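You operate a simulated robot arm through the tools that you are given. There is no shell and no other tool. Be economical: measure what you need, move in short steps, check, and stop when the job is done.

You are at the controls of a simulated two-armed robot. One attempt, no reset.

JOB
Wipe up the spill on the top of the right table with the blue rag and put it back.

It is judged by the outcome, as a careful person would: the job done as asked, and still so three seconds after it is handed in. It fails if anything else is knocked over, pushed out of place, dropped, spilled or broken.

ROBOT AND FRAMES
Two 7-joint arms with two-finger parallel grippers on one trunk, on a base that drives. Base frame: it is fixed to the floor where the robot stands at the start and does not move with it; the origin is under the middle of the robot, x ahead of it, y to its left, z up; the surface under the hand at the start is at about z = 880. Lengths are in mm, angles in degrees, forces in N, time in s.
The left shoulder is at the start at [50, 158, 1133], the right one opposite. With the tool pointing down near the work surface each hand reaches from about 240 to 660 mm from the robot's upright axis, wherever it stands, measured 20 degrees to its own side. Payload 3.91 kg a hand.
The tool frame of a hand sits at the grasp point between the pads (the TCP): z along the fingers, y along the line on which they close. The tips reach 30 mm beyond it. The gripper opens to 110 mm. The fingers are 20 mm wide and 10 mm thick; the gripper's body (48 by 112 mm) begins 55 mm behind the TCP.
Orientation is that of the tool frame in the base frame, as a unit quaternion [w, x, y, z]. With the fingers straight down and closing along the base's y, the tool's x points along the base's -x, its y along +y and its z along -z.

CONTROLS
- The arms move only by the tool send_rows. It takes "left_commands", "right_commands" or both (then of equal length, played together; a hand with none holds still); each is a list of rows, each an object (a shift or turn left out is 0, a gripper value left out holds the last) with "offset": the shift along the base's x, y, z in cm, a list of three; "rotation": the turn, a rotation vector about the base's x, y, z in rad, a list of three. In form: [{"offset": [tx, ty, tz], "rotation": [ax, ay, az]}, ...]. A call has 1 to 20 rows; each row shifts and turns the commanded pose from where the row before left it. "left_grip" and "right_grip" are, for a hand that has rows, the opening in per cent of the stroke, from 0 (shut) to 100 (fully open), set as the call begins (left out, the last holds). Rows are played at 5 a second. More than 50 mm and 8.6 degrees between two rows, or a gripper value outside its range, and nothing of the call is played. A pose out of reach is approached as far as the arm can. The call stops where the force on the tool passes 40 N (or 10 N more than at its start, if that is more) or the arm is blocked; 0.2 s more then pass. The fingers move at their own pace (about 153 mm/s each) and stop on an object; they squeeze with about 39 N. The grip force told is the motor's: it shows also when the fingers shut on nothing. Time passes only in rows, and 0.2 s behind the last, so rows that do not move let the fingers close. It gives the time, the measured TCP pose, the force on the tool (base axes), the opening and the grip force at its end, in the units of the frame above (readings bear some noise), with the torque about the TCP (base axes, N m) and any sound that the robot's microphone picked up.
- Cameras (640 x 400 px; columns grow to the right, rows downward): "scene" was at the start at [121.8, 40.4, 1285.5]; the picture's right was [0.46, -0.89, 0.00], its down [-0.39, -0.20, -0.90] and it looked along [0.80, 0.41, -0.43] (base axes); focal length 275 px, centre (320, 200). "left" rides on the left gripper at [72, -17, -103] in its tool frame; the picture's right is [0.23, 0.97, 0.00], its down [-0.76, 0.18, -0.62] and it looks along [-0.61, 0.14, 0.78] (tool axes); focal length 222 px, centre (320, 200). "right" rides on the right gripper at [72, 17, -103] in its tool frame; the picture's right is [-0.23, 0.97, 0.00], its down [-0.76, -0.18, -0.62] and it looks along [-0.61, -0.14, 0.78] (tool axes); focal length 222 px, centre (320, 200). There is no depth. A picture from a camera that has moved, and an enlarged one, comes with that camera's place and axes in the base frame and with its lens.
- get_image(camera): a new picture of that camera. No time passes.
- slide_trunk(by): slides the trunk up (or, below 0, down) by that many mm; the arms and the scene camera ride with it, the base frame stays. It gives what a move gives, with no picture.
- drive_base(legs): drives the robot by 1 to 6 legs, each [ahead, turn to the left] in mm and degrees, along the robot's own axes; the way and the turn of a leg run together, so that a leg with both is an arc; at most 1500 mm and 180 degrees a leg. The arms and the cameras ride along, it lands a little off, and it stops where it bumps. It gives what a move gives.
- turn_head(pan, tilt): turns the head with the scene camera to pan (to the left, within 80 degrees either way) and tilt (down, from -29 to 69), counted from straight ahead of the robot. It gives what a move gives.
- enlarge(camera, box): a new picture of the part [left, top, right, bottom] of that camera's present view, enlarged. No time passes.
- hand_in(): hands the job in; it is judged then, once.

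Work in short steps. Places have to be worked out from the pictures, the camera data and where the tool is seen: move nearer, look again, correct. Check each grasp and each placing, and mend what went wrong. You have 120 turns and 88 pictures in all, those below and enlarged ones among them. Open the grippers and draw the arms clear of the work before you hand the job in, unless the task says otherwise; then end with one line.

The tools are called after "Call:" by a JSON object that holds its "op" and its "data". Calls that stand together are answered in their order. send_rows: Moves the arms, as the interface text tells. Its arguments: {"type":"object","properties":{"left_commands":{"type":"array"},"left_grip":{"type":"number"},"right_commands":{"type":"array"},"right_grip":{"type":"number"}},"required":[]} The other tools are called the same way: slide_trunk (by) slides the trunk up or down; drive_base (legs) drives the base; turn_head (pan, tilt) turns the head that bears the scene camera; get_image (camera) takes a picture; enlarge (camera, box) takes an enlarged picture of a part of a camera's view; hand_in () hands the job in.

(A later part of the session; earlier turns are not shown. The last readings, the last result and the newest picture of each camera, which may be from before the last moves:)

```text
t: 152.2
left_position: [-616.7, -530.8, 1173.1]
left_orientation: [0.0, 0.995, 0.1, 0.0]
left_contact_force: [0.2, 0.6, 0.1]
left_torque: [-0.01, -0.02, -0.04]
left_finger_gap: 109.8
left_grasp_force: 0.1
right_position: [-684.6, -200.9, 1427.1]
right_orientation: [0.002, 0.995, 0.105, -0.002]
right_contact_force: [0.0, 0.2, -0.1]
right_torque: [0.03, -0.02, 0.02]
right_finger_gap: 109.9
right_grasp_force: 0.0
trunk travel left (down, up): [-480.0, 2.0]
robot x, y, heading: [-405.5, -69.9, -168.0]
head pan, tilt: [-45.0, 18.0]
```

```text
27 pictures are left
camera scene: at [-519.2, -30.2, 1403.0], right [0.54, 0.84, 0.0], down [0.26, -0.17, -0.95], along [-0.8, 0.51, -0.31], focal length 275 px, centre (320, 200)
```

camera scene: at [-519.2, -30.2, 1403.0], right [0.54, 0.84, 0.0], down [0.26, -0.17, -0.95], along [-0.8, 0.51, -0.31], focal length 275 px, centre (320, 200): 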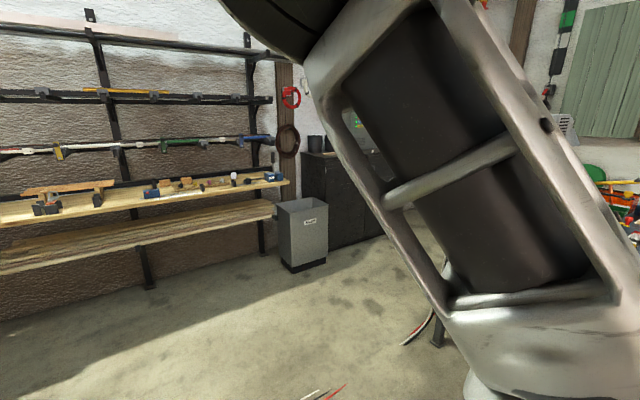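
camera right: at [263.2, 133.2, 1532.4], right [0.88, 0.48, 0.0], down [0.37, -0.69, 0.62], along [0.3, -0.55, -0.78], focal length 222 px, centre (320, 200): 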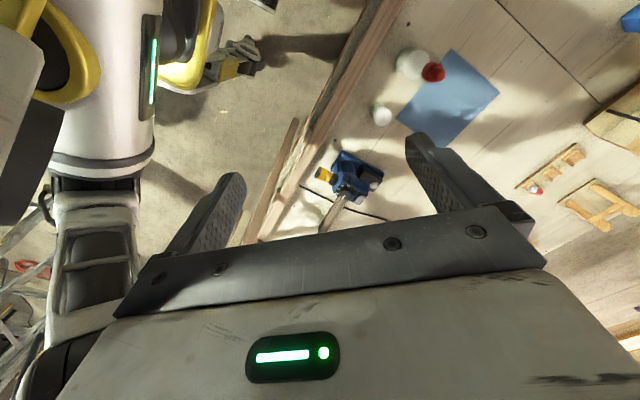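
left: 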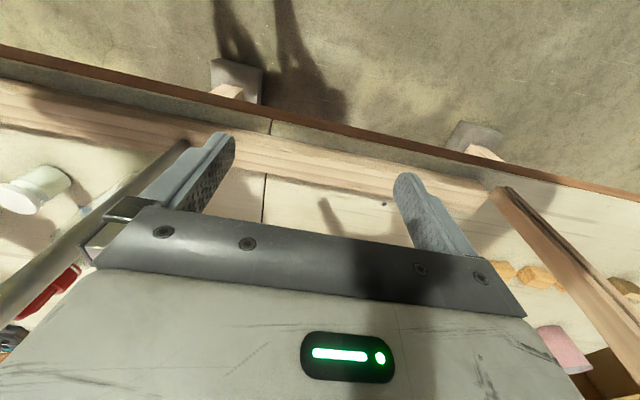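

Comparing shots, a dark blotch stays near (700, −3300) on the right bench in several pictures, so that is my candidate spill. I fetch the rag first: return in front of it, slightly left of my start.

Call:
{"op": "drive_base", "data": {"legs": [[0, 104], [0, 104], [310, 0], [0, -40]]}}

Call:
{"op": "slide_trunk", "data": {"by": -105}}

Call:
{"op": "turn_head", "data": {"pan": 5, "tilt": 30}}

Call:
{"op": "get_image", "data": {"camera": "scene"}}

```text
t: 164.9
left_position: [136.1, 543.0, 1172.9]
left_orientation: [0.0, -0.003, 1.0, -0.001]
left_contact_force: [0.1, -0.1, 1.0]
left_torque: [0.0, 0.0, -0.01]
left_finger_gap: 109.8
left_grasp_force: 0.1
right_position: [137.4, 206.0, 1426.4]
right_orientation: [0.002, -0.008, 1.0, 0.002]
right_contact_force: [-0.4, -0.3, -0.4]
right_torque: [0.04, -0.01, 0.01]
right_finger_gap: 110.0
right_grasp_force: 0.1
trunk travel left (down, up): [-480.0, 2.0]
robot x, y, heading: [-164.4, 133.6, 0.9]
head pan, tilt: [-45.0, 18.0]
```

```text
t: 166.3
left_position: [135.0, 542.0, 1067.6]
left_orientation: [0.0, -0.002, 1.0, 0.001]
left_contact_force: [-0.4, -0.9, 0.1]
left_torque: [0.0, 0.0, 0.01]
left_finger_gap: 110.0
left_grasp_force: 0.0
right_position: [136.7, 206.3, 1322.7]
right_orientation: [0.003, -0.008, 1.0, 0.003]
right_contact_force: [0.4, 0.0, 0.4]
right_torque: [-0.05, 0.01, -0.02]
right_finger_gap: 109.9
right_grasp_force: 0.1
trunk travel left (down, up): [-375.0, 107.0]
robot x, y, heading: [-164.5, 131.9, 1.1]
head pan, tilt: [-45.0, 18.0]
```

```text
t: 167.5
left_position: [134.1, 542.5, 1068.1]
left_orientation: [0.0, -0.002, 1.0, 0.0]
left_contact_force: [-0.4, 0.1, -0.8]
left_torque: [-0.03, 0.01, -0.02]
left_finger_gap: 109.7
left_grasp_force: 0.1
right_position: [137.0, 207.7, 1321.4]
right_orientation: [0.003, -0.006, 1.0, 0.001]
right_contact_force: [0.9, 5.5, -1.4]
right_torque: [-0.56, 0.11, -0.43]
right_finger_gap: 110.3
right_grasp_force: 0.1
trunk travel left (down, up): [-375.0, 107.0]
robot x, y, heading: [-167.4, 134.5, 1.1]
head pan, tilt: [5.0, 30.0]
```

```text
26 pictures are left
camera scene: at [-35.3, 141.4, 1279.4], right [0.09, -1.0, 0.0], down [-0.49, -0.05, -0.87], along [0.87, 0.08, -0.49], focal length 275 px, centre (320, 200)
```

scene: 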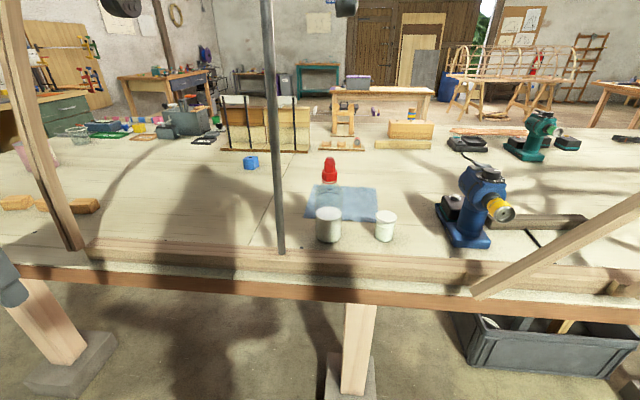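

The right hand is close to the head (slight contact force); I move it forward and aside, then drive in.

Call:
{"op": "send_rows", "data": {"right_commands": [{"offset": [3, -2, 0]}, {"offset": [3, -2.5, -1]}, {"offset": [3, -2.5, -2]}, {"offset": [3, -2, -2]}]}}

Call:
{"op": "drive_base", "data": {"legs": [[210, 0]]}}

Call:
{"op": "get_image", "data": {"camera": "right"}}

```text
t: 168.5
left_position: [134.6, 541.8, 1068.3]
left_orientation: [0.0, -0.003, 1.0, 0.001]
left_contact_force: [-0.3, 0.1, -1.2]
left_torque: [-0.03, 0.0, 0.01]
left_finger_gap: 110.1
left_grasp_force: 0.0
right_position: [259.6, 114.9, 1272.5]
right_orientation: [0.002, -0.007, 1.0, 0.002]
right_contact_force: [0.0, 0.4, 0.9]
right_torque: [0.02, -0.03, 0.01]
right_finger_gap: 109.9
right_grasp_force: 0.1
trunk travel left (down, up): [-375.0, 107.0]
robot x, y, heading: [-168.4, 131.3, 1.0]
head pan, tilt: [5.0, 30.0]
```

```text
t: 170.1
left_position: [347.6, 545.0, 1068.0]
left_orientation: [-0.001, -0.002, 1.0, 0.0]
left_contact_force: [-0.5, -0.2, 0.7]
left_torque: [0.02, 0.04, 0.01]
left_finger_gap: 110.0
left_grasp_force: 0.0
right_position: [469.3, 118.0, 1273.1]
right_orientation: [0.002, -0.007, 1.0, 0.002]
right_contact_force: [0.5, 0.0, 0.0]
right_torque: [0.01, 0.02, -0.02]
right_finger_gap: 109.8
right_grasp_force: 0.1
trunk travel left (down, up): [-375.0, 107.0]
robot x, y, heading: [46.9, 135.3, 0.9]
head pan, tilt: [5.0, 30.0]
```

```text
25 pictures are left
camera right: at [397.5, 132.9, 1375.9], right [0.21, 0.98, 0.0], down [0.76, -0.17, 0.63], along [0.61, -0.13, -0.78], focal length 222 px, centre (320, 200)
```

right: 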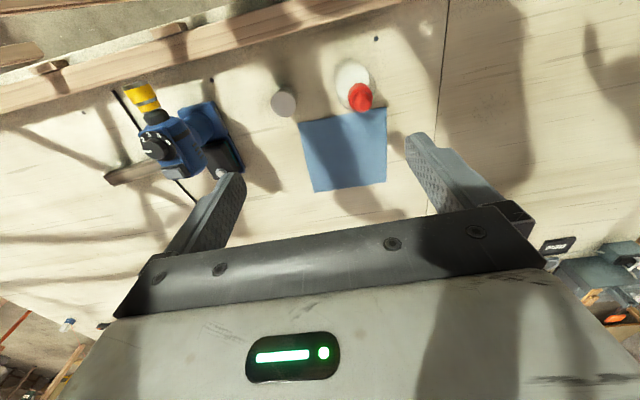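

Rag lies about x 560–760, y 45–240 (centre ≈(660,143)). I move above (680,95) clear of the bottle and descend near the cloth with fingers partly open.

Call:
{"op": "send_rows", "data": {"right_commands": [{"offset": [3.5, -0.4, -2.2]}, {"offset": [3.5, -0.4, -2.2]}, {"offset": [3.5, -0.4, -2.9]}, {"offset": [3.5, -0.4, -2.9]}, {"offset": [3.5, -0.4, -2.9]}, {"offset": [3.5, -0.4, -2.9]}, {"offset": [0, 0, -4]}, {"offset": [0, 0, -4]}, {"offset": [0, 0, -4]}, {"offset": [0, 0, -3.5]}], "right_grip": 55}}

Call:
{"op": "turn_head", "data": {"pan": 5, "tilt": 35}}

Call:
{"op": "get_image", "data": {"camera": "scene"}}

```text
t: 172.3
left_position: [346.5, 545.1, 1068.4]
left_orientation: [-0.001, -0.002, 1.0, 0.0]
left_contact_force: [0.1, 0.0, -0.5]
left_torque: [-0.03, 0.0, 0.02]
left_finger_gap: 110.2
left_grasp_force: 0.0
right_position: [661.1, 83.1, 974.1]
right_orientation: [0.002, -0.007, 1.0, 0.0]
right_contact_force: [-0.3, 0.9, -0.3]
right_torque: [0.0, 0.01, -0.02]
right_finger_gap: 60.6
right_grasp_force: 0.0
right hand out of reach, approached as far as the arm can: row 5, 6, 7, 8, 9, 10
trunk travel left (down, up): [-375.0, 107.0]
robot x, y, heading: [42.6, 136.1, 0.8]
head pan, tilt: [5.0, 30.0]
```

```text
t: 173.0
left_position: [347.6, 545.2, 1068.1]
left_orientation: [0.0, -0.002, 1.0, 0.0]
left_contact_force: [0.5, 0.4, 0.6]
left_torque: [0.0, -0.01, 0.0]
left_finger_gap: 109.8
left_grasp_force: 0.1
right_position: [661.0, 82.8, 975.4]
right_orientation: [0.001, -0.007, 1.0, 0.002]
right_contact_force: [-0.2, 0.2, -0.1]
right_torque: [-0.02, 0.01, -0.01]
right_finger_gap: 60.6
right_grasp_force: 0.2
trunk travel left (down, up): [-375.0, 107.0]
robot x, y, heading: [44.4, 137.2, 1.0]
head pan, tilt: [5.0, 35.0]
```

```text
24 pictures are left
camera scene: at [173.8, 145.3, 1270.9], right [0.1, -0.99, 0.0], down [-0.57, -0.06, -0.82], along [0.81, 0.08, -0.57], focal length 275 px, centre (320, 200)
```

scene: 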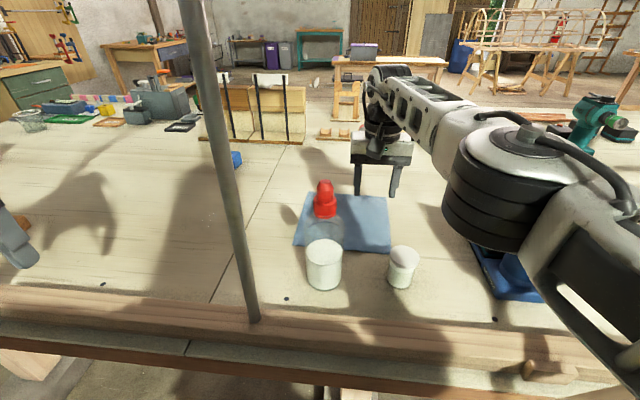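

Reach tops out near x=661, fine for the grasp. I pull back slightly and go down to the cloth.

Call:
{"op": "send_rows", "data": {"right_commands": [{"offset": [-2.5, 0, 0]}, {"offset": [0, 0, 0]}, {"offset": [0, 0, -1.5]}, {"offset": [0, 0, -1]}, {"offset": [0, 0, -0.5]}, {"offset": [0, 0, -0.4]}, {"offset": [0, 0, -0.3]}]}}

Call:
{"op": "get_image", "data": {"camera": "right"}}

```text
t: 174.6
left_position: [348.1, 545.9, 1068.4]
left_orientation: [0.0, -0.003, 1.0, 0.0]
left_contact_force: [-0.9, -0.1, -0.2]
left_torque: [0.01, 0.0, 0.03]
left_finger_gap: 109.9
left_grasp_force: 0.0
right_position: [661.4, 84.1, 937.1]
right_orientation: [0.002, -0.007, 1.0, 0.002]
right_contact_force: [0.3, 0.2, -0.4]
right_torque: [-0.03, -0.02, 0.02]
right_finger_gap: 60.6
right_grasp_force: 0.1
right hand out of reach, approached as far as the arm can: row 1
trunk travel left (down, up): [-375.0, 107.0]
robot x, y, heading: [45.6, 137.8, 1.0]
head pan, tilt: [5.0, 35.0]
```

```text
23 pictures are left
camera right: at [589.5, 99.3, 1041.5], right [0.21, 0.98, 0.0], down [0.76, -0.17, 0.62], along [0.61, -0.13, -0.78], focal length 222 px, centre (320, 200)
```

right: 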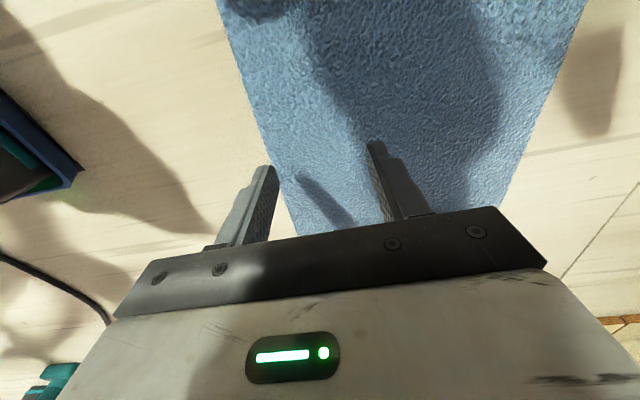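

The near finger is right at the rag's edge; I shift 25 mm to the left and lower to touch.

Call:
{"op": "send_rows", "data": {"right_commands": [{"offset": [0, 2.5, 0]}, {"offset": [0, 0, -1]}, {"offset": [0, 0, -0.6]}, {"offset": [0, 0, -0.4]}, {"offset": [0, 0, -0.3]}, {"offset": [0, 0, -0.3]}]}}

```text
t: 176.0
left_position: [348.7, 545.5, 1069.3]
left_orientation: [0.0, -0.001, 1.0, 0.0]
left_contact_force: [0.1, 0.2, 0.4]
left_torque: [-0.02, -0.04, 0.0]
left_finger_gap: 110.0
left_grasp_force: 0.1
right_position: [657.1, 99.0, 911.4]
right_orientation: [0.002, -0.007, 1.0, 0.002]
right_contact_force: [-0.8, -0.4, 0.1]
right_torque: [-0.01, -0.01, 0.02]
right_finger_gap: 60.5
right_grasp_force: 0.1
right hand out of reach, approached as far as the arm can: row 1
trunk travel left (down, up): [-375.0, 107.0]
robot x, y, heading: [44.6, 136.3, 0.9]
head pan, tilt: [5.0, 35.0]
```

Tips at z≈881, not yet in contact. I lower a few mm until force builds.

Call:
{"op": "send_rows", "data": {"right_commands": [{"offset": [0, 0, -0.2]}, {"offset": [0, 0, -0.2]}, {"offset": [0, 0, -0.2]}]}}

```text
t: 176.8
left_position: [345.3, 544.6, 1070.0]
left_orientation: [0.001, -0.002, 1.0, -0.001]
left_contact_force: [0.3, 0.9, -0.1]
left_torque: [-0.02, 0.01, -0.02]
left_finger_gap: 110.0
left_grasp_force: 0.1
right_position: [656.5, 98.9, 910.2]
right_orientation: [0.006, -0.006, 1.0, 0.001]
right_contact_force: [0.8, 1.4, 26.0]
right_torque: [-0.71, 0.09, 0.03]
right_finger_gap: 60.5
right_grasp_force: 0.1
trunk travel left (down, up): [-375.0, 107.0]
robot x, y, heading: [44.0, 137.4, 1.0]
head pan, tilt: [5.0, 35.0]
```

Contact at 26 N. I ease up 3 mm and close the fingers to gather the cloth.

Call:
{"op": "send_rows", "data": {"right_commands": [{"offset": [0, 0, 0.3]}, {"offset": [0, 0, 0]}, {"offset": [0, 0, 0]}, {"offset": [0, 0, 0]}, {"offset": [0, 0, 0]}], "right_grip": 0}}

Call:
{"op": "get_image", "data": {"camera": "right"}}

```text
t: 178.0
left_position: [346.9, 544.7, 1068.5]
left_orientation: [0.0, -0.003, 1.0, 0.001]
left_contact_force: [-0.3, 0.6, 0.3]
left_torque: [0.01, 0.01, 0.01]
left_finger_gap: 110.1
left_grasp_force: 0.0
right_position: [656.6, 98.9, 910.1]
right_orientation: [0.005, -0.006, 1.0, 0.003]
right_contact_force: [1.8, 0.1, 17.1]
right_torque: [-0.05, 0.02, 0.03]
right_finger_gap: 2.3
right_grasp_force: 39.5
trunk travel left (down, up): [-375.0, 107.0]
robot x, y, heading: [41.4, 134.2, 0.7]
head pan, tilt: [5.0, 35.0]
```

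```text
22 pictures are left
camera right: at [583.2, 113.9, 1014.2], right [0.21, 0.98, 0.0], down [0.76, -0.17, 0.63], along [0.61, -0.13, -0.78], focal length 222 px, centre (320, 200)
```

right: 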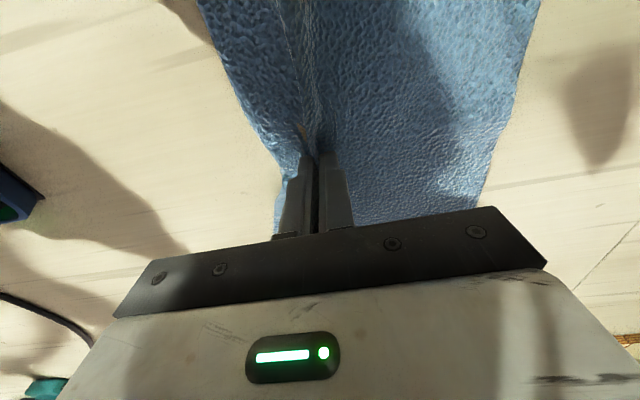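

The cloth is bunched and gripped (gap 2.3 mm). I lift it straight up high so that it clears the bottle.

Call:
{"op": "send_rows", "data": {"right_commands": [{"offset": [0, 0, 3]}, {"offset": [0, 0, 4]}, {"offset": [0, 0, 4]}, {"offset": [0, 0, 4]}, {"offset": [0, 0, 4]}, {"offset": [0, 0, 4]}, {"offset": [-1, 0, 4]}, {"offset": [-1, 0, 4]}, {"offset": [-1, 0, 4]}, {"offset": [-1, 0, 4]}]}}

Call:
{"op": "get_image", "data": {"camera": "scene"}}

```text
t: 180.2
left_position: [348.2, 545.2, 1068.3]
left_orientation: [-0.001, -0.002, 1.0, 0.0]
left_contact_force: [0.8, -0.6, 0.0]
left_torque: [0.03, -0.01, -0.01]
left_finger_gap: 109.9
left_grasp_force: 0.1
right_position: [577.0, 95.3, 1232.2]
right_orientation: [0.001, -0.006, 1.0, 0.002]
right_contact_force: [0.1, -0.3, 0.8]
right_torque: [-0.01, 0.02, -0.03]
right_finger_gap: 2.4
right_grasp_force: 39.0
right hand out of reach, approached as far as the arm can: row 3, 4, 5, 6, 7, 8, 9, 10
trunk travel left (down, up): [-375.0, 107.0]
robot x, y, heading: [48.2, 136.6, 0.5]
head pan, tilt: [5.0, 35.0]
```

```text
21 pictures are left
camera scene: at [174.1, 144.9, 1270.8], right [0.1, -0.99, 0.0], down [-0.57, -0.06, -0.82], along [0.81, 0.08, -0.57], focal length 275 px, centre (320, 200)
```

scene: 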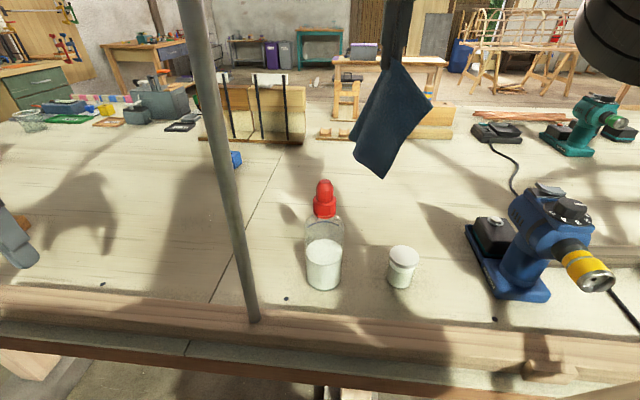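

Rag held; nothing disturbed. I raise the trunk, back away, and set the arms to the narrow travelling shape used before.

Call:
{"op": "slide_trunk", "data": {"by": 105}}

Call:
{"op": "send_rows", "data": {"right_commands": [{"offset": [-3, -1, 0]}, {"offset": [-3, -1, 0]}, {"offset": [-2, -1, 0]}]}}

Call:
{"op": "drive_base", "data": {"legs": [[-450, 0]]}}

Call:
{"op": "send_rows", "data": {"left_commands": [{"offset": [4, -3, 0.5]}, {"offset": [4, -3, 0.5]}, {"offset": [4, -3, 0.5]}, {"offset": [4, -3, 0.5]}, {"offset": [4, -3, 0.5]}, {"offset": [2.5, -3, 0.5]}]}}

```text
t: 181.5
left_position: [326.2, 536.9, 1125.0]
left_orientation: [-0.089, 0.012, 0.996, -0.002]
left_contact_force: [0.3, 1.8, 0.4]
left_torque: [-0.01, 0.01, -0.02]
left_finger_gap: 110.1
left_grasp_force: 0.0
right_position: [577.2, 95.5, 1335.6]
right_orientation: [0.001, -0.007, 1.0, 0.003]
right_contact_force: [0.6, -0.4, -0.7]
right_torque: [0.0, 0.06, -0.03]
right_finger_gap: 2.0
right_grasp_force: 38.9
trunk travel left (down, up): [-477.0, 5.0]
robot x, y, heading: [45.7, 137.6, 1.0]
head pan, tilt: [5.0, 35.0]
stopped: the arm was blocked; the commanded pose is now the measured one
```

```text
t: 182.3
left_position: [326.0, 538.4, 1123.6]
left_orientation: [-0.087, 0.012, 0.996, -0.002]
left_contact_force: [0.1, 0.1, -0.5]
left_torque: [-0.01, -0.01, -0.01]
left_finger_gap: 109.7
left_grasp_force: 0.2
right_position: [493.6, 65.6, 1333.4]
right_orientation: [0.003, -0.006, 1.0, 0.002]
right_contact_force: [0.0, -0.2, 0.0]
right_torque: [-0.03, 0.0, 0.0]
right_finger_gap: 1.9
right_grasp_force: 39.0
trunk travel left (down, up): [-477.0, 5.0]
robot x, y, heading: [43.1, 133.6, 0.9]
head pan, tilt: [5.0, 35.0]
```

```text
t: 185.0
left_position: [-123.3, 531.0, 1121.4]
left_orientation: [-0.088, 0.008, 0.996, -0.003]
left_contact_force: [0.4, 0.1, -0.3]
left_torque: [0.0, -0.05, -0.04]
left_finger_gap: 110.2
left_grasp_force: 0.0
right_position: [46.6, 59.2, 1334.4]
right_orientation: [0.003, -0.01, 1.0, 0.002]
right_contact_force: [0.0, -0.6, 0.8]
right_torque: [-0.04, 0.03, -0.03]
right_finger_gap: 2.0
right_grasp_force: 38.4
trunk travel left (down, up): [-477.0, 5.0]
robot x, y, heading: [-406.8, 128.0, 1.5]
head pan, tilt: [5.0, 35.0]
```

```text
refused: row 1 steps farther than a row can; nothing moved
```

The left elbow brushed an arch on the way up but came free. I set the left hand to the narrow forward pose with smaller steps.

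Call:
{"op": "send_rows", "data": {"left_commands": [{"offset": [3.1, -2.2, 1], "rotation": [0, -0.022, 0]}, {"offset": [3.1, -2.2, 1], "rotation": [0, -0.022, 0]}, {"offset": [3.1, -2.2, 1], "rotation": [0, -0.022, 0]}, {"offset": [3.1, -2.2, 1], "rotation": [0, -0.022, 0]}, {"offset": [3.1, -2.2, 1], "rotation": [0, -0.022, 0]}, {"offset": [3.1, -2.2, 1], "rotation": [0, -0.022, 0]}, {"offset": [3.1, -2.2, 1], "rotation": [0, -0.022, 0]}, {"offset": [3.1, -2.2, 1], "rotation": [0, -0.022, 0]}]}}

Call:
{"op": "turn_head", "data": {"pan": 0, "tilt": 20}}

Call:
{"op": "drive_base", "data": {"legs": [[0, -86], [950, 0]]}}

Call:
{"op": "get_image", "data": {"camera": "scene"}}

```text
t: 186.8
left_position: [125.9, 360.6, 1200.9]
left_orientation: [-0.001, 0.006, 1.0, -0.003]
left_contact_force: [0.2, -0.4, 0.0]
left_torque: [0.01, -0.03, -0.01]
left_finger_gap: 110.1
left_grasp_force: 0.0
left hand out of reach, approached as far as the arm can: row 8
right_position: [49.7, 60.5, 1332.7]
right_orientation: [0.002, -0.01, 1.0, 0.001]
right_contact_force: [-0.1, -0.1, 0.0]
right_torque: [0.01, 0.03, 0.03]
right_finger_gap: 1.8
right_grasp_force: 38.8
trunk travel left (down, up): [-477.0, 5.0]
robot x, y, heading: [-401.0, 126.6, 1.4]
head pan, tilt: [5.0, 35.0]
```

```text
t: 187.5
left_position: [123.2, 360.7, 1201.8]
left_orientation: [0.0, 0.008, 1.0, -0.002]
left_contact_force: [-0.9, 0.8, 0.7]
left_torque: [0.03, 0.01, 0.01]
left_finger_gap: 110.1
left_grasp_force: 0.1
right_position: [49.0, 59.9, 1333.6]
right_orientation: [0.003, -0.01, 1.0, 0.002]
right_contact_force: [0.0, 0.4, -0.1]
right_torque: [-0.05, -0.04, -0.03]
right_finger_gap: 2.0
right_grasp_force: 39.3
trunk travel left (down, up): [-477.0, 5.0]
robot x, y, heading: [-401.6, 123.3, 1.6]
head pan, tilt: [0.0, 20.0]
```

```text
t: 196.2
left_position: [-36.8, -1338.4, 1202.6]
left_orientation: [-0.002, 0.687, 0.727, -0.003]
left_contact_force: [-0.1, -0.7, -0.6]
left_torque: [-0.02, 0.01, -0.01]
left_finger_gap: 110.0
left_grasp_force: 0.1
right_position: [-340.8, -1287.0, 1333.6]
right_orientation: [0.004, 0.673, 0.74, -0.001]
right_contact_force: [-1.0, 0.5, -0.1]
right_torque: [-0.01, 0.0, 0.01]
right_finger_gap: 1.9
right_grasp_force: 38.5
trunk travel left (down, up): [-477.0, 5.0]
robot x, y, heading: [-305.8, -833.2, -84.2]
head pan, tilt: [0.0, 20.0]
```

```text
20 pictures are left
camera scene: at [-294.3, -965.4, 1396.8], right [-1.0, -0.1, 0.0], down [-0.03, 0.34, -0.94], along [0.09, -0.94, -0.34], focal length 275 px, centre (320, 200)
```

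scene: 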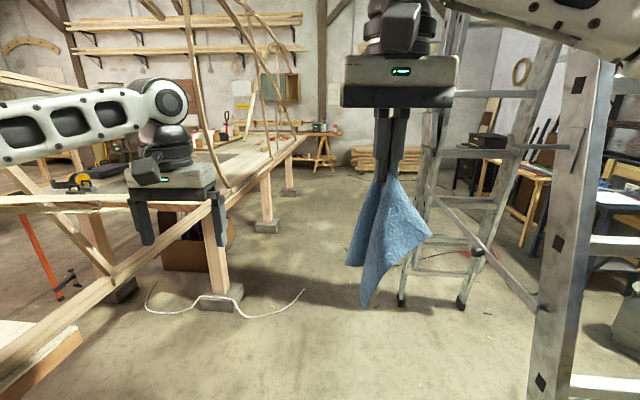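

On course with the rag held. I pass the ladder along the same line as before.

Call:
{"op": "drive_base", "data": {"legs": [[0, 6], [420, 0], [0, -11], [1100, 0]]}}

```text
t: 205.3
left_position: [16.4, -2870.0, 1203.2]
left_orientation: [-0.001, 0.717, 0.697, -0.003]
left_contact_force: [-1.1, -0.1, -0.2]
left_torque: [-0.04, -0.01, 0.03]
left_finger_gap: 109.9
left_grasp_force: 0.1
right_position: [-282.3, -2791.1, 1333.2]
right_orientation: [0.003, 0.704, 0.71, 0.0]
right_contact_force: [1.3, -0.4, -0.5]
right_torque: [0.03, -0.01, 0.05]
right_finger_gap: 2.2
right_grasp_force: 39.0
trunk travel left (down, up): [-477.0, 5.0]
robot x, y, heading: [-210.0, -2341.8, -89.4]
head pan, tilt: [0.0, 20.0]
```

Past the ladder. I go on and turn to face the bench near y≈−3130, then look at the suspected spot.

Call:
{"op": "drive_base", "data": {"legs": [[0, -10], [800, 0], [0, 99]]}}

Call:
{"op": "turn_head", "data": {"pan": -5, "tilt": 28}}

Call:
{"op": "get_image", "data": {"camera": "scene"}}

```text
t: 214.5
left_position: [187.3, -2920.8, 1203.0]
left_orientation: [0.001, 0.021, 1.0, -0.005]
left_contact_force: [-0.6, 0.0, -0.7]
left_torque: [0.01, 0.02, -0.01]
left_finger_gap: 110.0
left_grasp_force: 0.1
right_position: [104.6, -3219.4, 1332.9]
right_orientation: [0.002, 0.003, 1.0, 0.001]
right_contact_force: [0.2, 0.8, 0.1]
right_torque: [-0.01, 0.02, 0.0]
right_finger_gap: 2.0
right_grasp_force: 38.2
trunk travel left (down, up): [-477.0, 5.0]
robot x, y, heading: [-340.8, -3142.5, -0.2]
head pan, tilt: [0.0, 20.0]
```

```text
t: 215.2
left_position: [187.5, -2923.6, 1203.2]
left_orientation: [0.0, 0.022, 1.0, -0.003]
left_contact_force: [-0.2, -0.2, 0.3]
left_torque: [0.0, 0.0, -0.01]
left_finger_gap: 109.9
left_grasp_force: 0.1
right_position: [105.3, -3218.8, 1333.4]
right_orientation: [0.001, 0.004, 1.0, 0.001]
right_contact_force: [0.0, -0.4, -0.2]
right_torque: [0.0, 0.0, -0.01]
right_finger_gap: 1.9
right_grasp_force: 38.9
trunk travel left (down, up): [-477.0, 5.0]
robot x, y, heading: [-346.3, -3141.4, -0.1]
head pan, tilt: [-5.0, 28.0]
```

```text
19 pictures are left
camera scene: at [-212.9, -3149.7, 1384.0], right [-0.09, -1.0, 0.0], down [-0.47, 0.04, -0.88], along [0.88, -0.08, -0.47], focal length 275 px, centre (320, 200)
```

scene: 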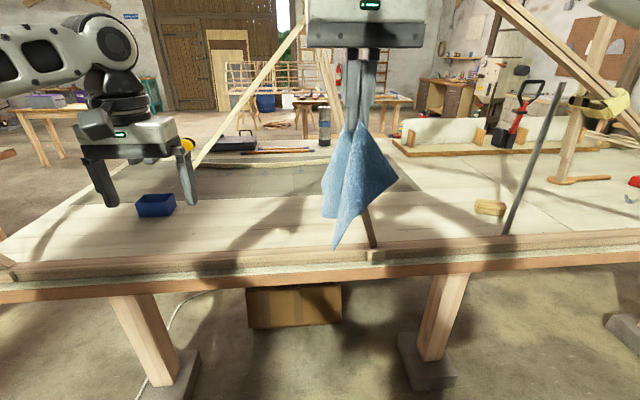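

The spot is right behind the hanging rag in this view. I shift the hand up and left and enlarge there.

Call:
{"op": "send_rows", "data": {"right_commands": [{"offset": [0, -2, 4]}, {"offset": [0, -3, 3.5]}, {"offset": [0, -4, 2]}, {"offset": [0, -4, 1]}, {"offset": [0, -4, 0]}, {"offset": [0, -4, 0]}]}}

Call:
{"op": "enlarge", "data": {"camera": "scene", "box": [200, 140, 480, 290]}}

```text
t: 216.6
left_position: [187.1, -2923.2, 1202.7]
left_orientation: [0.0, 0.022, 1.0, -0.004]
left_contact_force: [-0.2, 0.5, -0.2]
left_torque: [-0.02, 0.0, 0.03]
left_finger_gap: 109.9
left_grasp_force: 0.0
right_position: [100.0, -3410.7, 1434.0]
right_orientation: [0.004, 0.003, 1.0, 0.003]
right_contact_force: [-0.7, -0.3, 0.4]
right_torque: [0.01, -0.03, -0.01]
right_finger_gap: 2.0
right_grasp_force: 38.6
right hand out of reach, approached as far as the arm can: row 5, 6
trunk travel left (down, up): [-477.0, 5.0]
robot x, y, heading: [-344.8, -3138.1, -0.4]
head pan, tilt: [-5.0, 28.0]
```

```text
2.29 times, centred on (340, 215) of scene
camera zoom: at [-213.2, -3150.4, 1384.0], right [-0.09, -1.0, 0.0], down [-0.47, 0.04, -0.88], along [0.88, -0.08, -0.47], focal length 629 px, centre (274, 166)
```

zoom: 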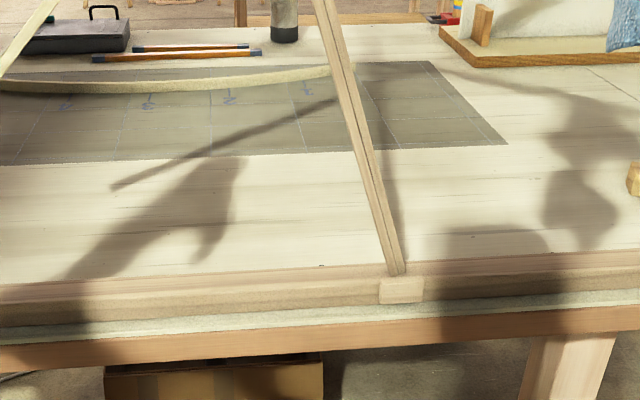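

That spot is only shadow. The trestle table at the right wall has a top and a lower shelf, which would fit "the top of the right table", so I pull the hand back in and drive toward it.

Call:
{"op": "send_rows", "data": {"right_commands": [{"offset": [0, 4, 0]}, {"offset": [0, 4, -1]}, {"offset": [0, 4, -2]}, {"offset": [0, 4, -3]}, {"offset": [0, 4, -3]}]}}

Call:
{"op": "drive_base", "data": {"legs": [[0, -90], [900, 0]]}}

Call:
{"op": "turn_head", "data": {"pan": 5, "tilt": 18}}

Call:
{"op": "get_image", "data": {"camera": "scene"}}

```text
t: 217.8
left_position: [188.7, -2921.3, 1201.7]
left_orientation: [0.001, 0.022, 1.0, -0.005]
left_contact_force: [0.1, 0.0, 0.8]
left_torque: [-0.01, 0.01, 0.04]
left_finger_gap: 110.1
left_grasp_force: 0.0
right_position: [102.1, -3208.2, 1346.5]
right_orientation: [0.003, 0.005, 1.0, 0.003]
right_contact_force: [0.0, 0.6, -0.3]
right_torque: [-0.03, 0.03, -0.04]
right_finger_gap: 1.9
right_grasp_force: 38.9
trunk travel left (down, up): [-477.0, 5.0]
robot x, y, heading: [-344.9, -3143.0, -0.0]
head pan, tilt: [-5.0, 28.0]
```

```text
t: 226.4
left_position: [-129.7, -4573.4, 1202.8]
left_orientation: [-0.002, 0.723, 0.691, -0.003]
left_contact_force: [0.8, 0.0, -0.3]
left_torque: [-0.02, 0.01, -0.02]
left_finger_gap: 110.2
left_grasp_force: 0.0
right_position: [-417.6, -4486.2, 1346.4]
right_orientation: [0.003, 0.711, 0.703, -0.001]
right_contact_force: [-0.2, -0.5, -0.1]
right_torque: [0.04, 0.0, 0.03]
right_finger_gap: 2.0
right_grasp_force: 39.3
trunk travel left (down, up): [-477.0, 5.0]
robot x, y, heading: [-348.4, -4037.9, -90.2]
head pan, tilt: [-5.0, 28.0]
```

```text
t: 227.1
left_position: [-130.9, -4573.2, 1203.1]
left_orientation: [-0.002, 0.723, 0.691, -0.002]
left_contact_force: [0.2, 0.0, 0.9]
left_torque: [-0.05, -0.02, -0.03]
left_finger_gap: 110.0
left_grasp_force: 0.1
right_position: [-417.6, -4486.9, 1346.1]
right_orientation: [0.003, 0.711, 0.704, -0.001]
right_contact_force: [0.0, -1.3, -0.4]
right_torque: [0.02, 0.05, 0.04]
right_finger_gap: 2.2
right_grasp_force: 38.7
trunk travel left (down, up): [-477.0, 5.0]
robot x, y, heading: [-344.8, -4042.5, -90.2]
head pan, tilt: [5.0, 18.0]
```

```text
17 pictures are left
camera scene: at [-339.3, -4176.3, 1400.0], right [-1.0, -0.08, 0.0], down [-0.03, 0.31, -0.95], along [0.08, -0.95, -0.31], focal length 275 px, centre (320, 200)
```

scene: 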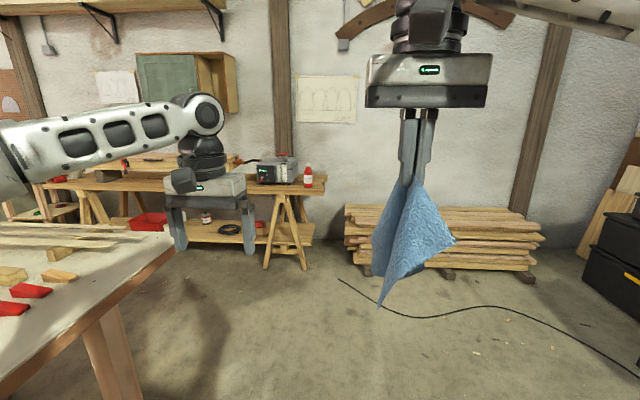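

I enlarge the trestle table top.

Call:
{"op": "enlarge", "data": {"camera": "scene", "box": [60, 140, 340, 250]}}

```text
2.29 times, centred on (200, 195) of scene
camera zoom: at [-339.3, -4176.3, 1400.0], right [-1.0, -0.08, 0.0], down [-0.03, 0.31, -0.95], along [0.08, -0.95, -0.31], focal length 629 px, centre (594, 211)
```

zoom: 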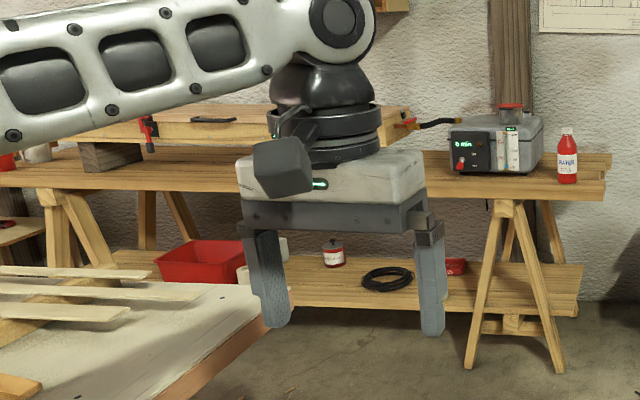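

The middle of this table is hidden by my left hand; I drive closer.

Call:
{"op": "drive_base", "data": {"legs": [[1000, 0]]}}

Call:
{"op": "turn_head", "data": {"pan": 35, "tilt": 22}}

Call:
{"op": "get_image", "data": {"camera": "scene"}}

```text
t: 232.2
left_position: [-127.3, -5563.0, 1203.0]
left_orientation: [-0.002, 0.72, 0.694, -0.003]
left_contact_force: [0.8, 0.6, -1.1]
left_torque: [0.01, 0.01, -0.01]
left_finger_gap: 110.0
left_grasp_force: 0.1
right_position: [-415.9, -5478.8, 1347.1]
right_orientation: [0.003, 0.708, 0.707, -0.001]
right_contact_force: [-0.1, 0.4, 0.0]
right_torque: [-0.01, 0.03, 0.05]
right_finger_gap: 2.1
right_grasp_force: 38.6
trunk travel left (down, up): [-477.0, 5.0]
robot x, y, heading: [-350.1, -5034.9, -90.0]
head pan, tilt: [5.0, 18.0]
```

```text
t: 233.2
left_position: [-125.9, -5562.3, 1202.9]
left_orientation: [-0.002, 0.72, 0.694, -0.004]
left_contact_force: [0.5, -0.5, 0.0]
left_torque: [0.03, 0.01, 0.03]
left_finger_gap: 109.9
left_grasp_force: 0.0
right_position: [-415.4, -5479.0, 1346.1]
right_orientation: [0.003, 0.708, 0.707, -0.001]
right_contact_force: [-0.4, 0.0, 0.9]
right_torque: [-0.02, 0.0, 0.05]
right_finger_gap: 2.3
right_grasp_force: 39.4
trunk travel left (down, up): [-477.0, 5.0]
robot x, y, heading: [-347.8, -5032.5, -89.8]
head pan, tilt: [35.0, 22.0]
```

```text
15 pictures are left
camera scene: at [-294.2, -5150.7, 1393.6], right [-0.82, -0.58, 0.0], down [-0.22, 0.31, -0.93], along [0.53, -0.76, -0.37], focal length 275 px, centre (320, 200)
```

scene: 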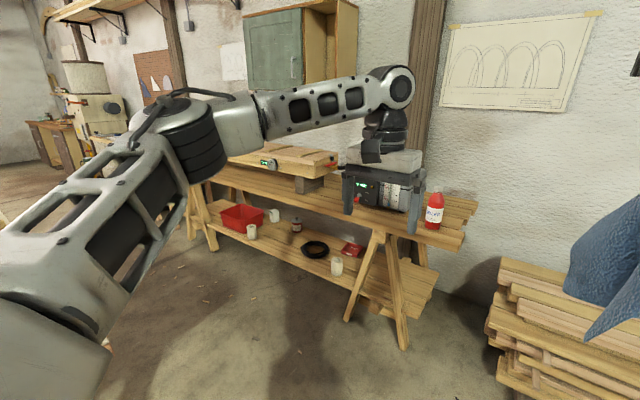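

I enlarge the top of this table, around the device and red bottle.

Call:
{"op": "enlarge", "data": {"camera": "scene", "box": [200, 130, 480, 290]}}

```text
2.29 times, centred on (340, 210) of scene
camera zoom: at [-294.2, -5150.7, 1393.6], right [-0.82, -0.58, 0.0], down [-0.22, 0.31, -0.93], along [0.53, -0.76, -0.37], focal length 629 px, centre (274, 177)
```

zoom: 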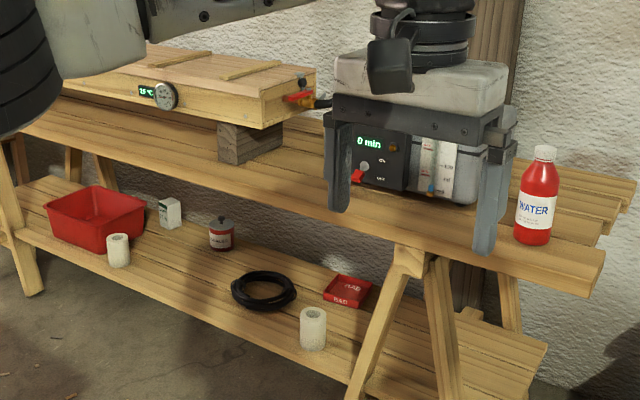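

This steam-bending table is clean too. The only unexplored part is the far side of the benches; I go round the right bench's end to look there.

Call:
{"op": "drive_base", "data": {"legs": [[300, 0], [450, 80], [0, 10], [900, 0]]}}

Call:
{"op": "turn_head", "data": {"pan": 15, "tilt": 15}}

Call:
{"op": "get_image", "data": {"camera": "scene"}}

```text
t: 243.7
left_position: [1357.3, -5401.7, 1202.1]
left_orientation: [0.001, 0.012, 1.0, -0.004]
left_contact_force: [-0.7, 0.5, -0.8]
left_torque: [0.01, 0.04, -0.02]
left_finger_gap: 110.2
left_grasp_force: 0.1
right_position: [1276.5, -5691.8, 1346.1]
right_orientation: [0.003, -0.005, 1.0, 0.003]
right_contact_force: [0.0, -0.6, -0.8]
right_torque: [-0.03, 0.02, -0.02]
right_finger_gap: 2.3
right_grasp_force: 38.8
trunk travel left (down, up): [-477.0, 5.0]
robot x, y, heading: [829.9, -5625.7, 0.8]
head pan, tilt: [35.0, 22.0]
cut short: leg 2
```

```text
t: 244.5
left_position: [1357.1, -5403.1, 1203.7]
left_orientation: [0.0, 0.013, 1.0, -0.003]
left_contact_force: [-0.3, 0.1, 0.7]
left_torque: [0.0, -0.02, 0.04]
left_finger_gap: 109.9
left_grasp_force: 0.1
right_position: [1275.8, -5692.4, 1346.8]
right_orientation: [0.003, -0.005, 1.0, 0.001]
right_contact_force: [0.4, 0.3, -0.8]
right_torque: [-0.01, -0.01, 0.0]
right_finger_gap: 2.1
right_grasp_force: 38.6
trunk travel left (down, up): [-477.0, 5.0]
robot x, y, heading: [829.3, -5628.1, 0.9]
head pan, tilt: [15.0, 15.0]
```

```text
13 pictures are left
camera scene: at [959.9, -5605.5, 1404.9], right [0.27, -0.96, 0.0], down [-0.25, -0.07, -0.97], along [0.93, 0.27, -0.26], focal length 275 px, centre (320, 200)
```

scene: 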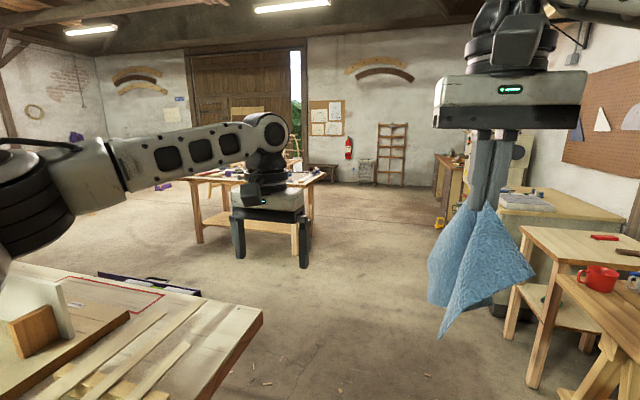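

Now the far side opens up: a shelf table ahead and small tables along the right wall with a red cup. I look at those.

Call:
{"op": "turn_head", "data": {"pan": -40, "tilt": 28}}

Call:
{"op": "get_image", "data": {"camera": "scene"}}

```text
t: 245.8
left_position: [1356.8, -5402.6, 1202.2]
left_orientation: [0.001, 0.012, 1.0, -0.003]
left_contact_force: [-1.1, 0.1, 0.5]
left_torque: [0.0, 0.03, 0.01]
left_finger_gap: 109.7
left_grasp_force: 0.0
right_position: [1276.7, -5691.4, 1347.1]
right_orientation: [0.003, -0.005, 1.0, 0.002]
right_contact_force: [-0.1, 0.6, 0.3]
right_torque: [-0.02, -0.03, -0.04]
right_finger_gap: 2.1
right_grasp_force: 39.2
trunk travel left (down, up): [-477.0, 5.0]
robot x, y, heading: [829.9, -5628.1, 0.8]
head pan, tilt: [-40.0, 28.0]
```

```text
12 pictures are left
camera scene: at [940.9, -5688.6, 1383.9], right [-0.63, -0.78, 0.0], down [-0.36, 0.3, -0.88], along [0.69, -0.56, -0.47], focal length 275 px, centre (320, 200)
```

scene: 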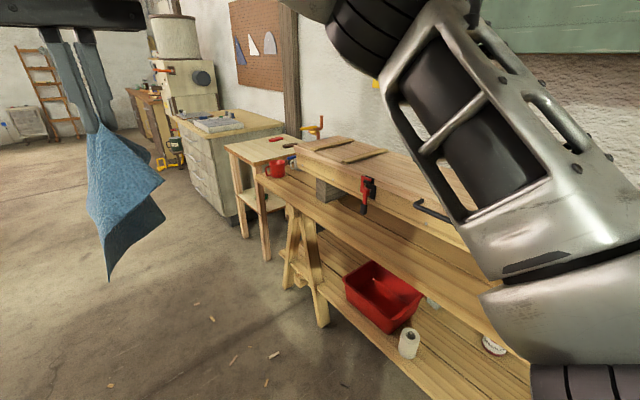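

No spill there either. I continue toward the shelf table ahead for a look at its top.

Call:
{"op": "drive_base", "data": {"legs": [[800, 0], [0, 42], [1200, 0]]}}

Call:
{"op": "turn_head", "data": {"pan": 2, "tilt": 18}}

Call:
{"op": "get_image", "data": {"camera": "scene"}}

```text
t: 257.7
left_position: [2733.8, -4272.8, 1203.1]
left_orientation: [0.002, -0.35, 0.937, -0.003]
left_contact_force: [0.5, -0.2, -0.2]
left_torque: [-0.01, 0.0, 0.01]
left_finger_gap: 110.1
left_grasp_force: 0.0
right_position: [2869.0, -4541.5, 1346.9]
right_orientation: [0.002, -0.366, 0.931, 0.003]
right_contact_force: [0.1, 0.1, 0.7]
right_torque: [-0.01, -0.01, -0.06]
right_finger_gap: 2.2
right_grasp_force: 39.0
trunk travel left (down, up): [-477.0, 5.0]
robot x, y, heading: [2498.4, -4797.1, 43.1]
head pan, tilt: [-40.0, 28.0]
```

```text
t: 258.8
left_position: [2731.9, -4273.6, 1201.8]
left_orientation: [0.002, -0.35, 0.937, -0.003]
left_contact_force: [-0.5, -0.3, -0.1]
left_torque: [-0.04, -0.01, 0.0]
left_finger_gap: 110.0
left_grasp_force: 0.0
right_position: [2869.0, -4541.5, 1347.5]
right_orientation: [0.002, -0.367, 0.93, 0.003]
right_contact_force: [-0.9, 1.1, 0.4]
right_torque: [-0.02, 0.02, -0.05]
right_finger_gap: 1.9
right_grasp_force: 39.2
trunk travel left (down, up): [-477.0, 5.0]
robot x, y, heading: [2499.6, -4798.0, 43.2]
head pan, tilt: [2.0, 18.0]
```

```text
11 pictures are left
camera scene: at [2593.0, -4704.7, 1400.0], right [0.71, -0.7, 0.0], down [-0.22, -0.22, -0.95], along [0.67, 0.68, -0.31], focal length 275 px, centre (320, 200)
```

scene: 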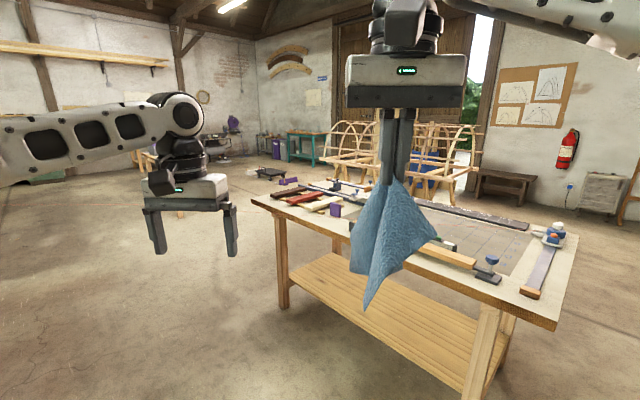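

I enlarge this table's top.

Call:
{"op": "enlarge", "data": {"camera": "scene", "box": [260, 170, 600, 330]}}

```text
1.88 times, centred on (430, 250) of scene
camera zoom: at [2593.0, -4704.7, 1400.0], right [0.71, -0.7, 0.0], down [-0.22, -0.22, -0.95], along [0.67, 0.68, -0.31], focal length 518 px, centre (113, 106)
```

zoom: 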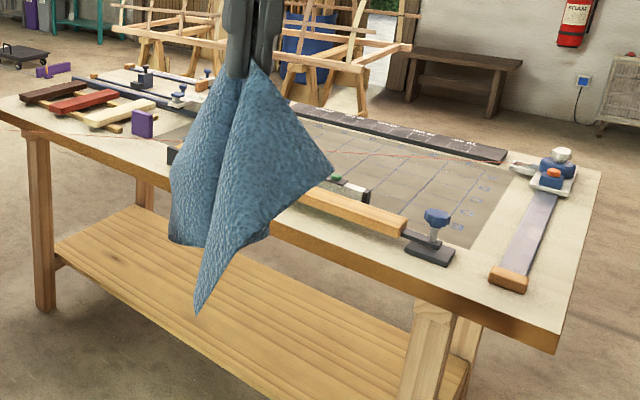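

No spill here. I turn left to view the centre table and the back sides of the benches.

Call:
{"op": "drive_base", "data": {"legs": [[0, 65]]}}

Call:
{"op": "turn_head", "data": {"pan": 0, "tilt": 12}}

Call:
{"op": "get_image", "data": {"camera": "scene"}}

```text
t: 262.0
left_position: [2130.4, -4355.6, 1204.3]
left_orientation: [-0.004, 0.793, -0.609, 0.002]
left_contact_force: [-0.8, 0.5, -0.3]
left_torque: [-0.02, -0.04, 0.04]
left_finger_gap: 110.1
left_grasp_force: 0.1
right_position: [2431.3, -4350.7, 1346.6]
right_orientation: [-0.001, 0.804, -0.594, -0.002]
right_contact_force: [0.2, 0.4, -0.3]
right_torque: [0.04, 0.03, -0.02]
right_finger_gap: 1.9
right_grasp_force: 39.3
trunk travel left (down, up): [-477.0, 5.0]
robot x, y, heading: [2495.8, -4798.9, 107.0]
head pan, tilt: [2.0, 18.0]
```

```text
t: 262.6
left_position: [2131.4, -4354.8, 1202.0]
left_orientation: [-0.003, 0.793, -0.609, 0.001]
left_contact_force: [-0.6, -0.2, 0.8]
left_torque: [0.05, 0.06, 0.0]
left_finger_gap: 110.0
left_grasp_force: 0.1
right_position: [2432.6, -4350.9, 1347.0]
right_orientation: [0.0, 0.804, -0.595, -0.003]
right_contact_force: [0.3, -0.4, -0.1]
right_torque: [0.0, -0.05, -0.04]
right_finger_gap: 2.0
right_grasp_force: 39.1
trunk travel left (down, up): [-477.0, 5.0]
robot x, y, heading: [2497.6, -4799.1, 107.1]
head pan, tilt: [0.0, 12.0]
```

```text
9 pictures are left
camera scene: at [2458.7, -4671.1, 1409.8], right [0.96, 0.3, 0.0], down [0.06, -0.2, -0.98], along [-0.29, 0.93, -0.21], focal length 275 px, centre (320, 200)
```

scene: 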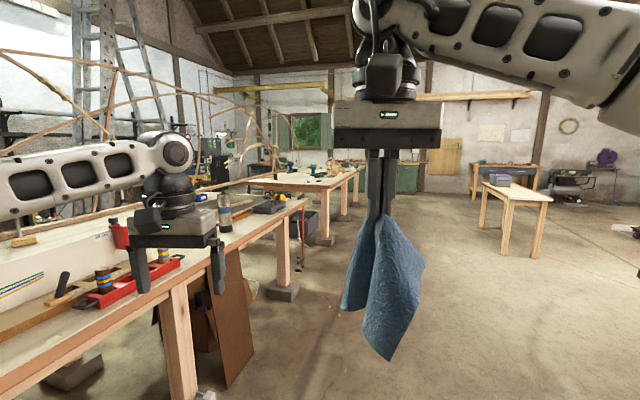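

I drive up the far aisle for a view of the centre table and the back of the main bench.

Call:
{"op": "drive_base", "data": {"legs": [[0, -18], [1500, 0], [800, 0], [0, 20]]}}

Call:
{"op": "turn_head", "data": {"pan": 0, "tilt": 15}}

Call:
{"op": "get_image", "data": {"camera": "scene"}}

```text
t: 276.0
left_position: [2123.7, -2082.1, 1202.7]
left_orientation: [-0.004, 0.807, -0.591, 0.001]
left_contact_force: [0.5, 0.1, -0.4]
left_torque: [0.0, -0.02, 0.0]
left_finger_gap: 109.9
left_grasp_force: 0.1
right_position: [2422.0, -2064.9, 1347.1]
right_orientation: [0.0, 0.817, -0.577, -0.004]
right_contact_force: [0.2, -0.4, 0.0]
right_torque: [-0.02, -0.03, -0.02]
right_finger_gap: 2.2
right_grasp_force: 38.9
trunk travel left (down, up): [-477.0, 5.0]
robot x, y, heading: [2511.3, -2507.5, 110.2]
head pan, tilt: [0.0, 12.0]
```

```text
t: 276.6
left_position: [2123.7, -2081.9, 1202.6]
left_orientation: [-0.003, 0.806, -0.592, 0.002]
left_contact_force: [-0.3, 0.0, -1.0]
left_torque: [-0.02, 0.01, -0.03]
left_finger_gap: 110.0
left_grasp_force: 0.1
right_position: [2424.0, -2064.8, 1347.2]
right_orientation: [-0.001, 0.817, -0.577, -0.004]
right_contact_force: [0.3, 0.3, -0.4]
right_torque: [-0.01, 0.0, -0.07]
right_finger_gap: 2.0
right_grasp_force: 39.3
trunk travel left (down, up): [-477.0, 5.0]
robot x, y, heading: [2509.6, -2506.6, 109.9]
head pan, tilt: [0.0, 15.0]
```

```text
8 pictures are left
camera scene: at [2464.7, -2383.2, 1405.0], right [0.94, 0.34, 0.0], down [0.09, -0.24, -0.97], along [-0.33, 0.91, -0.26], focal length 275 px, centre (320, 200)
```

scene: 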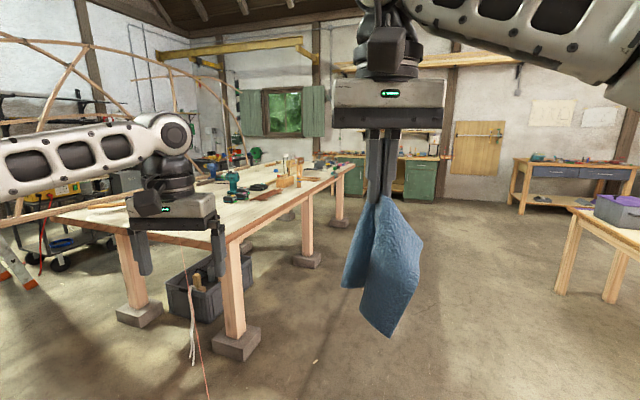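

I look at the centre table to the right.

Call:
{"op": "turn_head", "data": {"pan": -38, "tilt": 15}}

Call:
{"op": "get_image", "data": {"camera": "scene"}}

```text
t: 277.7
left_position: [2123.5, -2082.7, 1201.9]
left_orientation: [-0.003, 0.807, -0.591, 0.001]
left_contact_force: [-0.5, 0.3, -1.0]
left_torque: [-0.05, 0.0, 0.01]
left_finger_gap: 110.1
left_grasp_force: 0.2
right_position: [2423.8, -2064.9, 1347.2]
right_orientation: [-0.001, 0.817, -0.576, -0.004]
right_contact_force: [-0.6, 0.3, -0.6]
right_torque: [0.03, 0.03, -0.03]
right_finger_gap: 1.9
right_grasp_force: 39.3
trunk travel left (down, up): [-477.0, 5.0]
robot x, y, heading: [2510.4, -2508.0, 109.8]
head pan, tilt: [-38.0, 15.0]
```

```text
7 pictures are left
camera scene: at [2525.4, -2382.3, 1404.9], right [0.95, -0.31, 0.0], down [-0.08, -0.25, -0.97], along [0.3, 0.92, -0.26], focal length 275 px, centre (320, 200)
```

scene: 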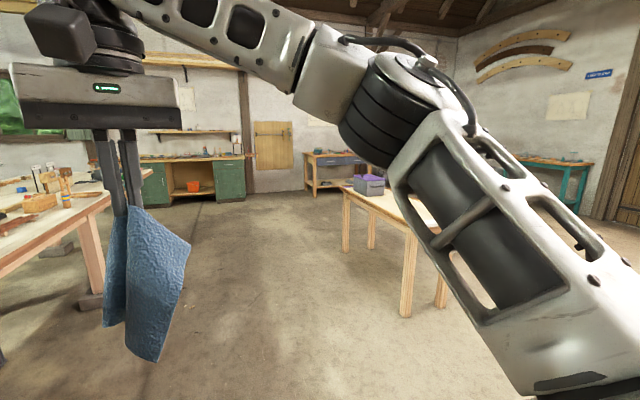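

I face the centre table and approach to see its top.

Call:
{"op": "drive_base", "data": {"legs": [[0, -52], [800, 0]]}}

Call:
{"op": "turn_head", "data": {"pan": 0, "tilt": 22}}

Call:
{"op": "get_image", "data": {"camera": "scene"}}

```text
t: 284.3
left_position: [3055.9, -1280.6, 1201.5]
left_orientation: [0.002, -0.454, 0.891, -0.004]
left_contact_force: [-0.7, -1.0, -0.8]
left_torque: [0.0, -0.01, 0.0]
left_finger_gap: 110.2
left_grasp_force: 0.1
right_position: [3250.1, -1511.0, 1346.4]
right_orientation: [0.001, -0.471, 0.882, 0.003]
right_contact_force: [0.3, 0.5, 0.1]
right_torque: [0.0, 0.01, 0.05]
right_finger_gap: 2.0
right_grasp_force: 39.0
trunk travel left (down, up): [-477.0, 5.0]
robot x, y, heading: [2949.2, -1847.9, 56.4]
head pan, tilt: [-38.0, 15.0]
```

```text
t: 285.4
left_position: [3056.1, -1281.5, 1202.4]
left_orientation: [0.002, -0.454, 0.891, -0.003]
left_contact_force: [0.5, 0.3, 0.0]
left_torque: [0.0, -0.02, 0.05]
left_finger_gap: 109.9
left_grasp_force: 0.1
right_position: [3249.0, -1512.0, 1346.8]
right_orientation: [0.003, -0.471, 0.882, 0.003]
right_contact_force: [-1.2, 0.5, -0.7]
right_torque: [0.03, 0.0, -0.01]
right_finger_gap: 2.2
right_grasp_force: 38.4
trunk travel left (down, up): [-477.0, 5.0]
robot x, y, heading: [2944.5, -1849.9, 56.7]
head pan, tilt: [0.0, 22.0]
```

```text
6 pictures are left
camera scene: at [3020.0, -1735.5, 1393.6], right [0.83, -0.55, 0.0], down [-0.21, -0.31, -0.93], along [0.51, 0.77, -0.37], focal length 275 px, centre (320, 200)
```

scene: 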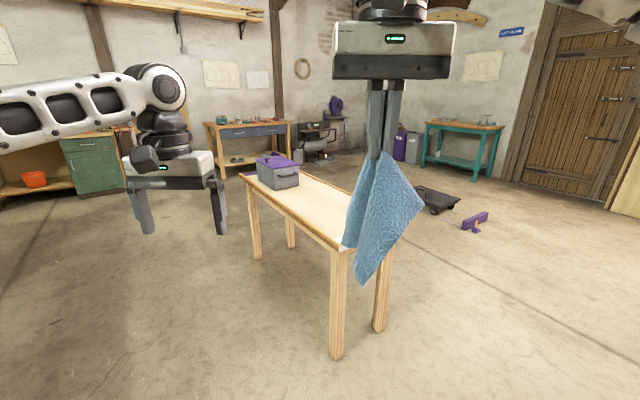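

I enlarge this table top once.

Call:
{"op": "enlarge", "data": {"camera": "scene", "box": [220, 140, 440, 270]}}

```text
2.91 times, centred on (330, 205) of scene
camera zoom: at [3020.0, -1735.5, 1393.6], right [0.83, -0.55, 0.0], down [-0.21, -0.31, -0.93], along [0.51, 0.77, -0.37], focal length 801 px, centre (291, 186)
```

zoom: 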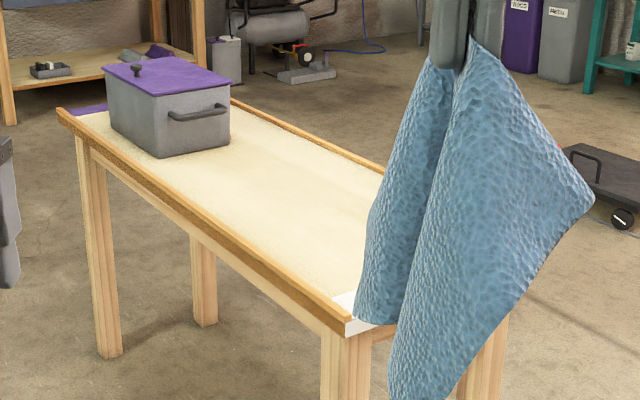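

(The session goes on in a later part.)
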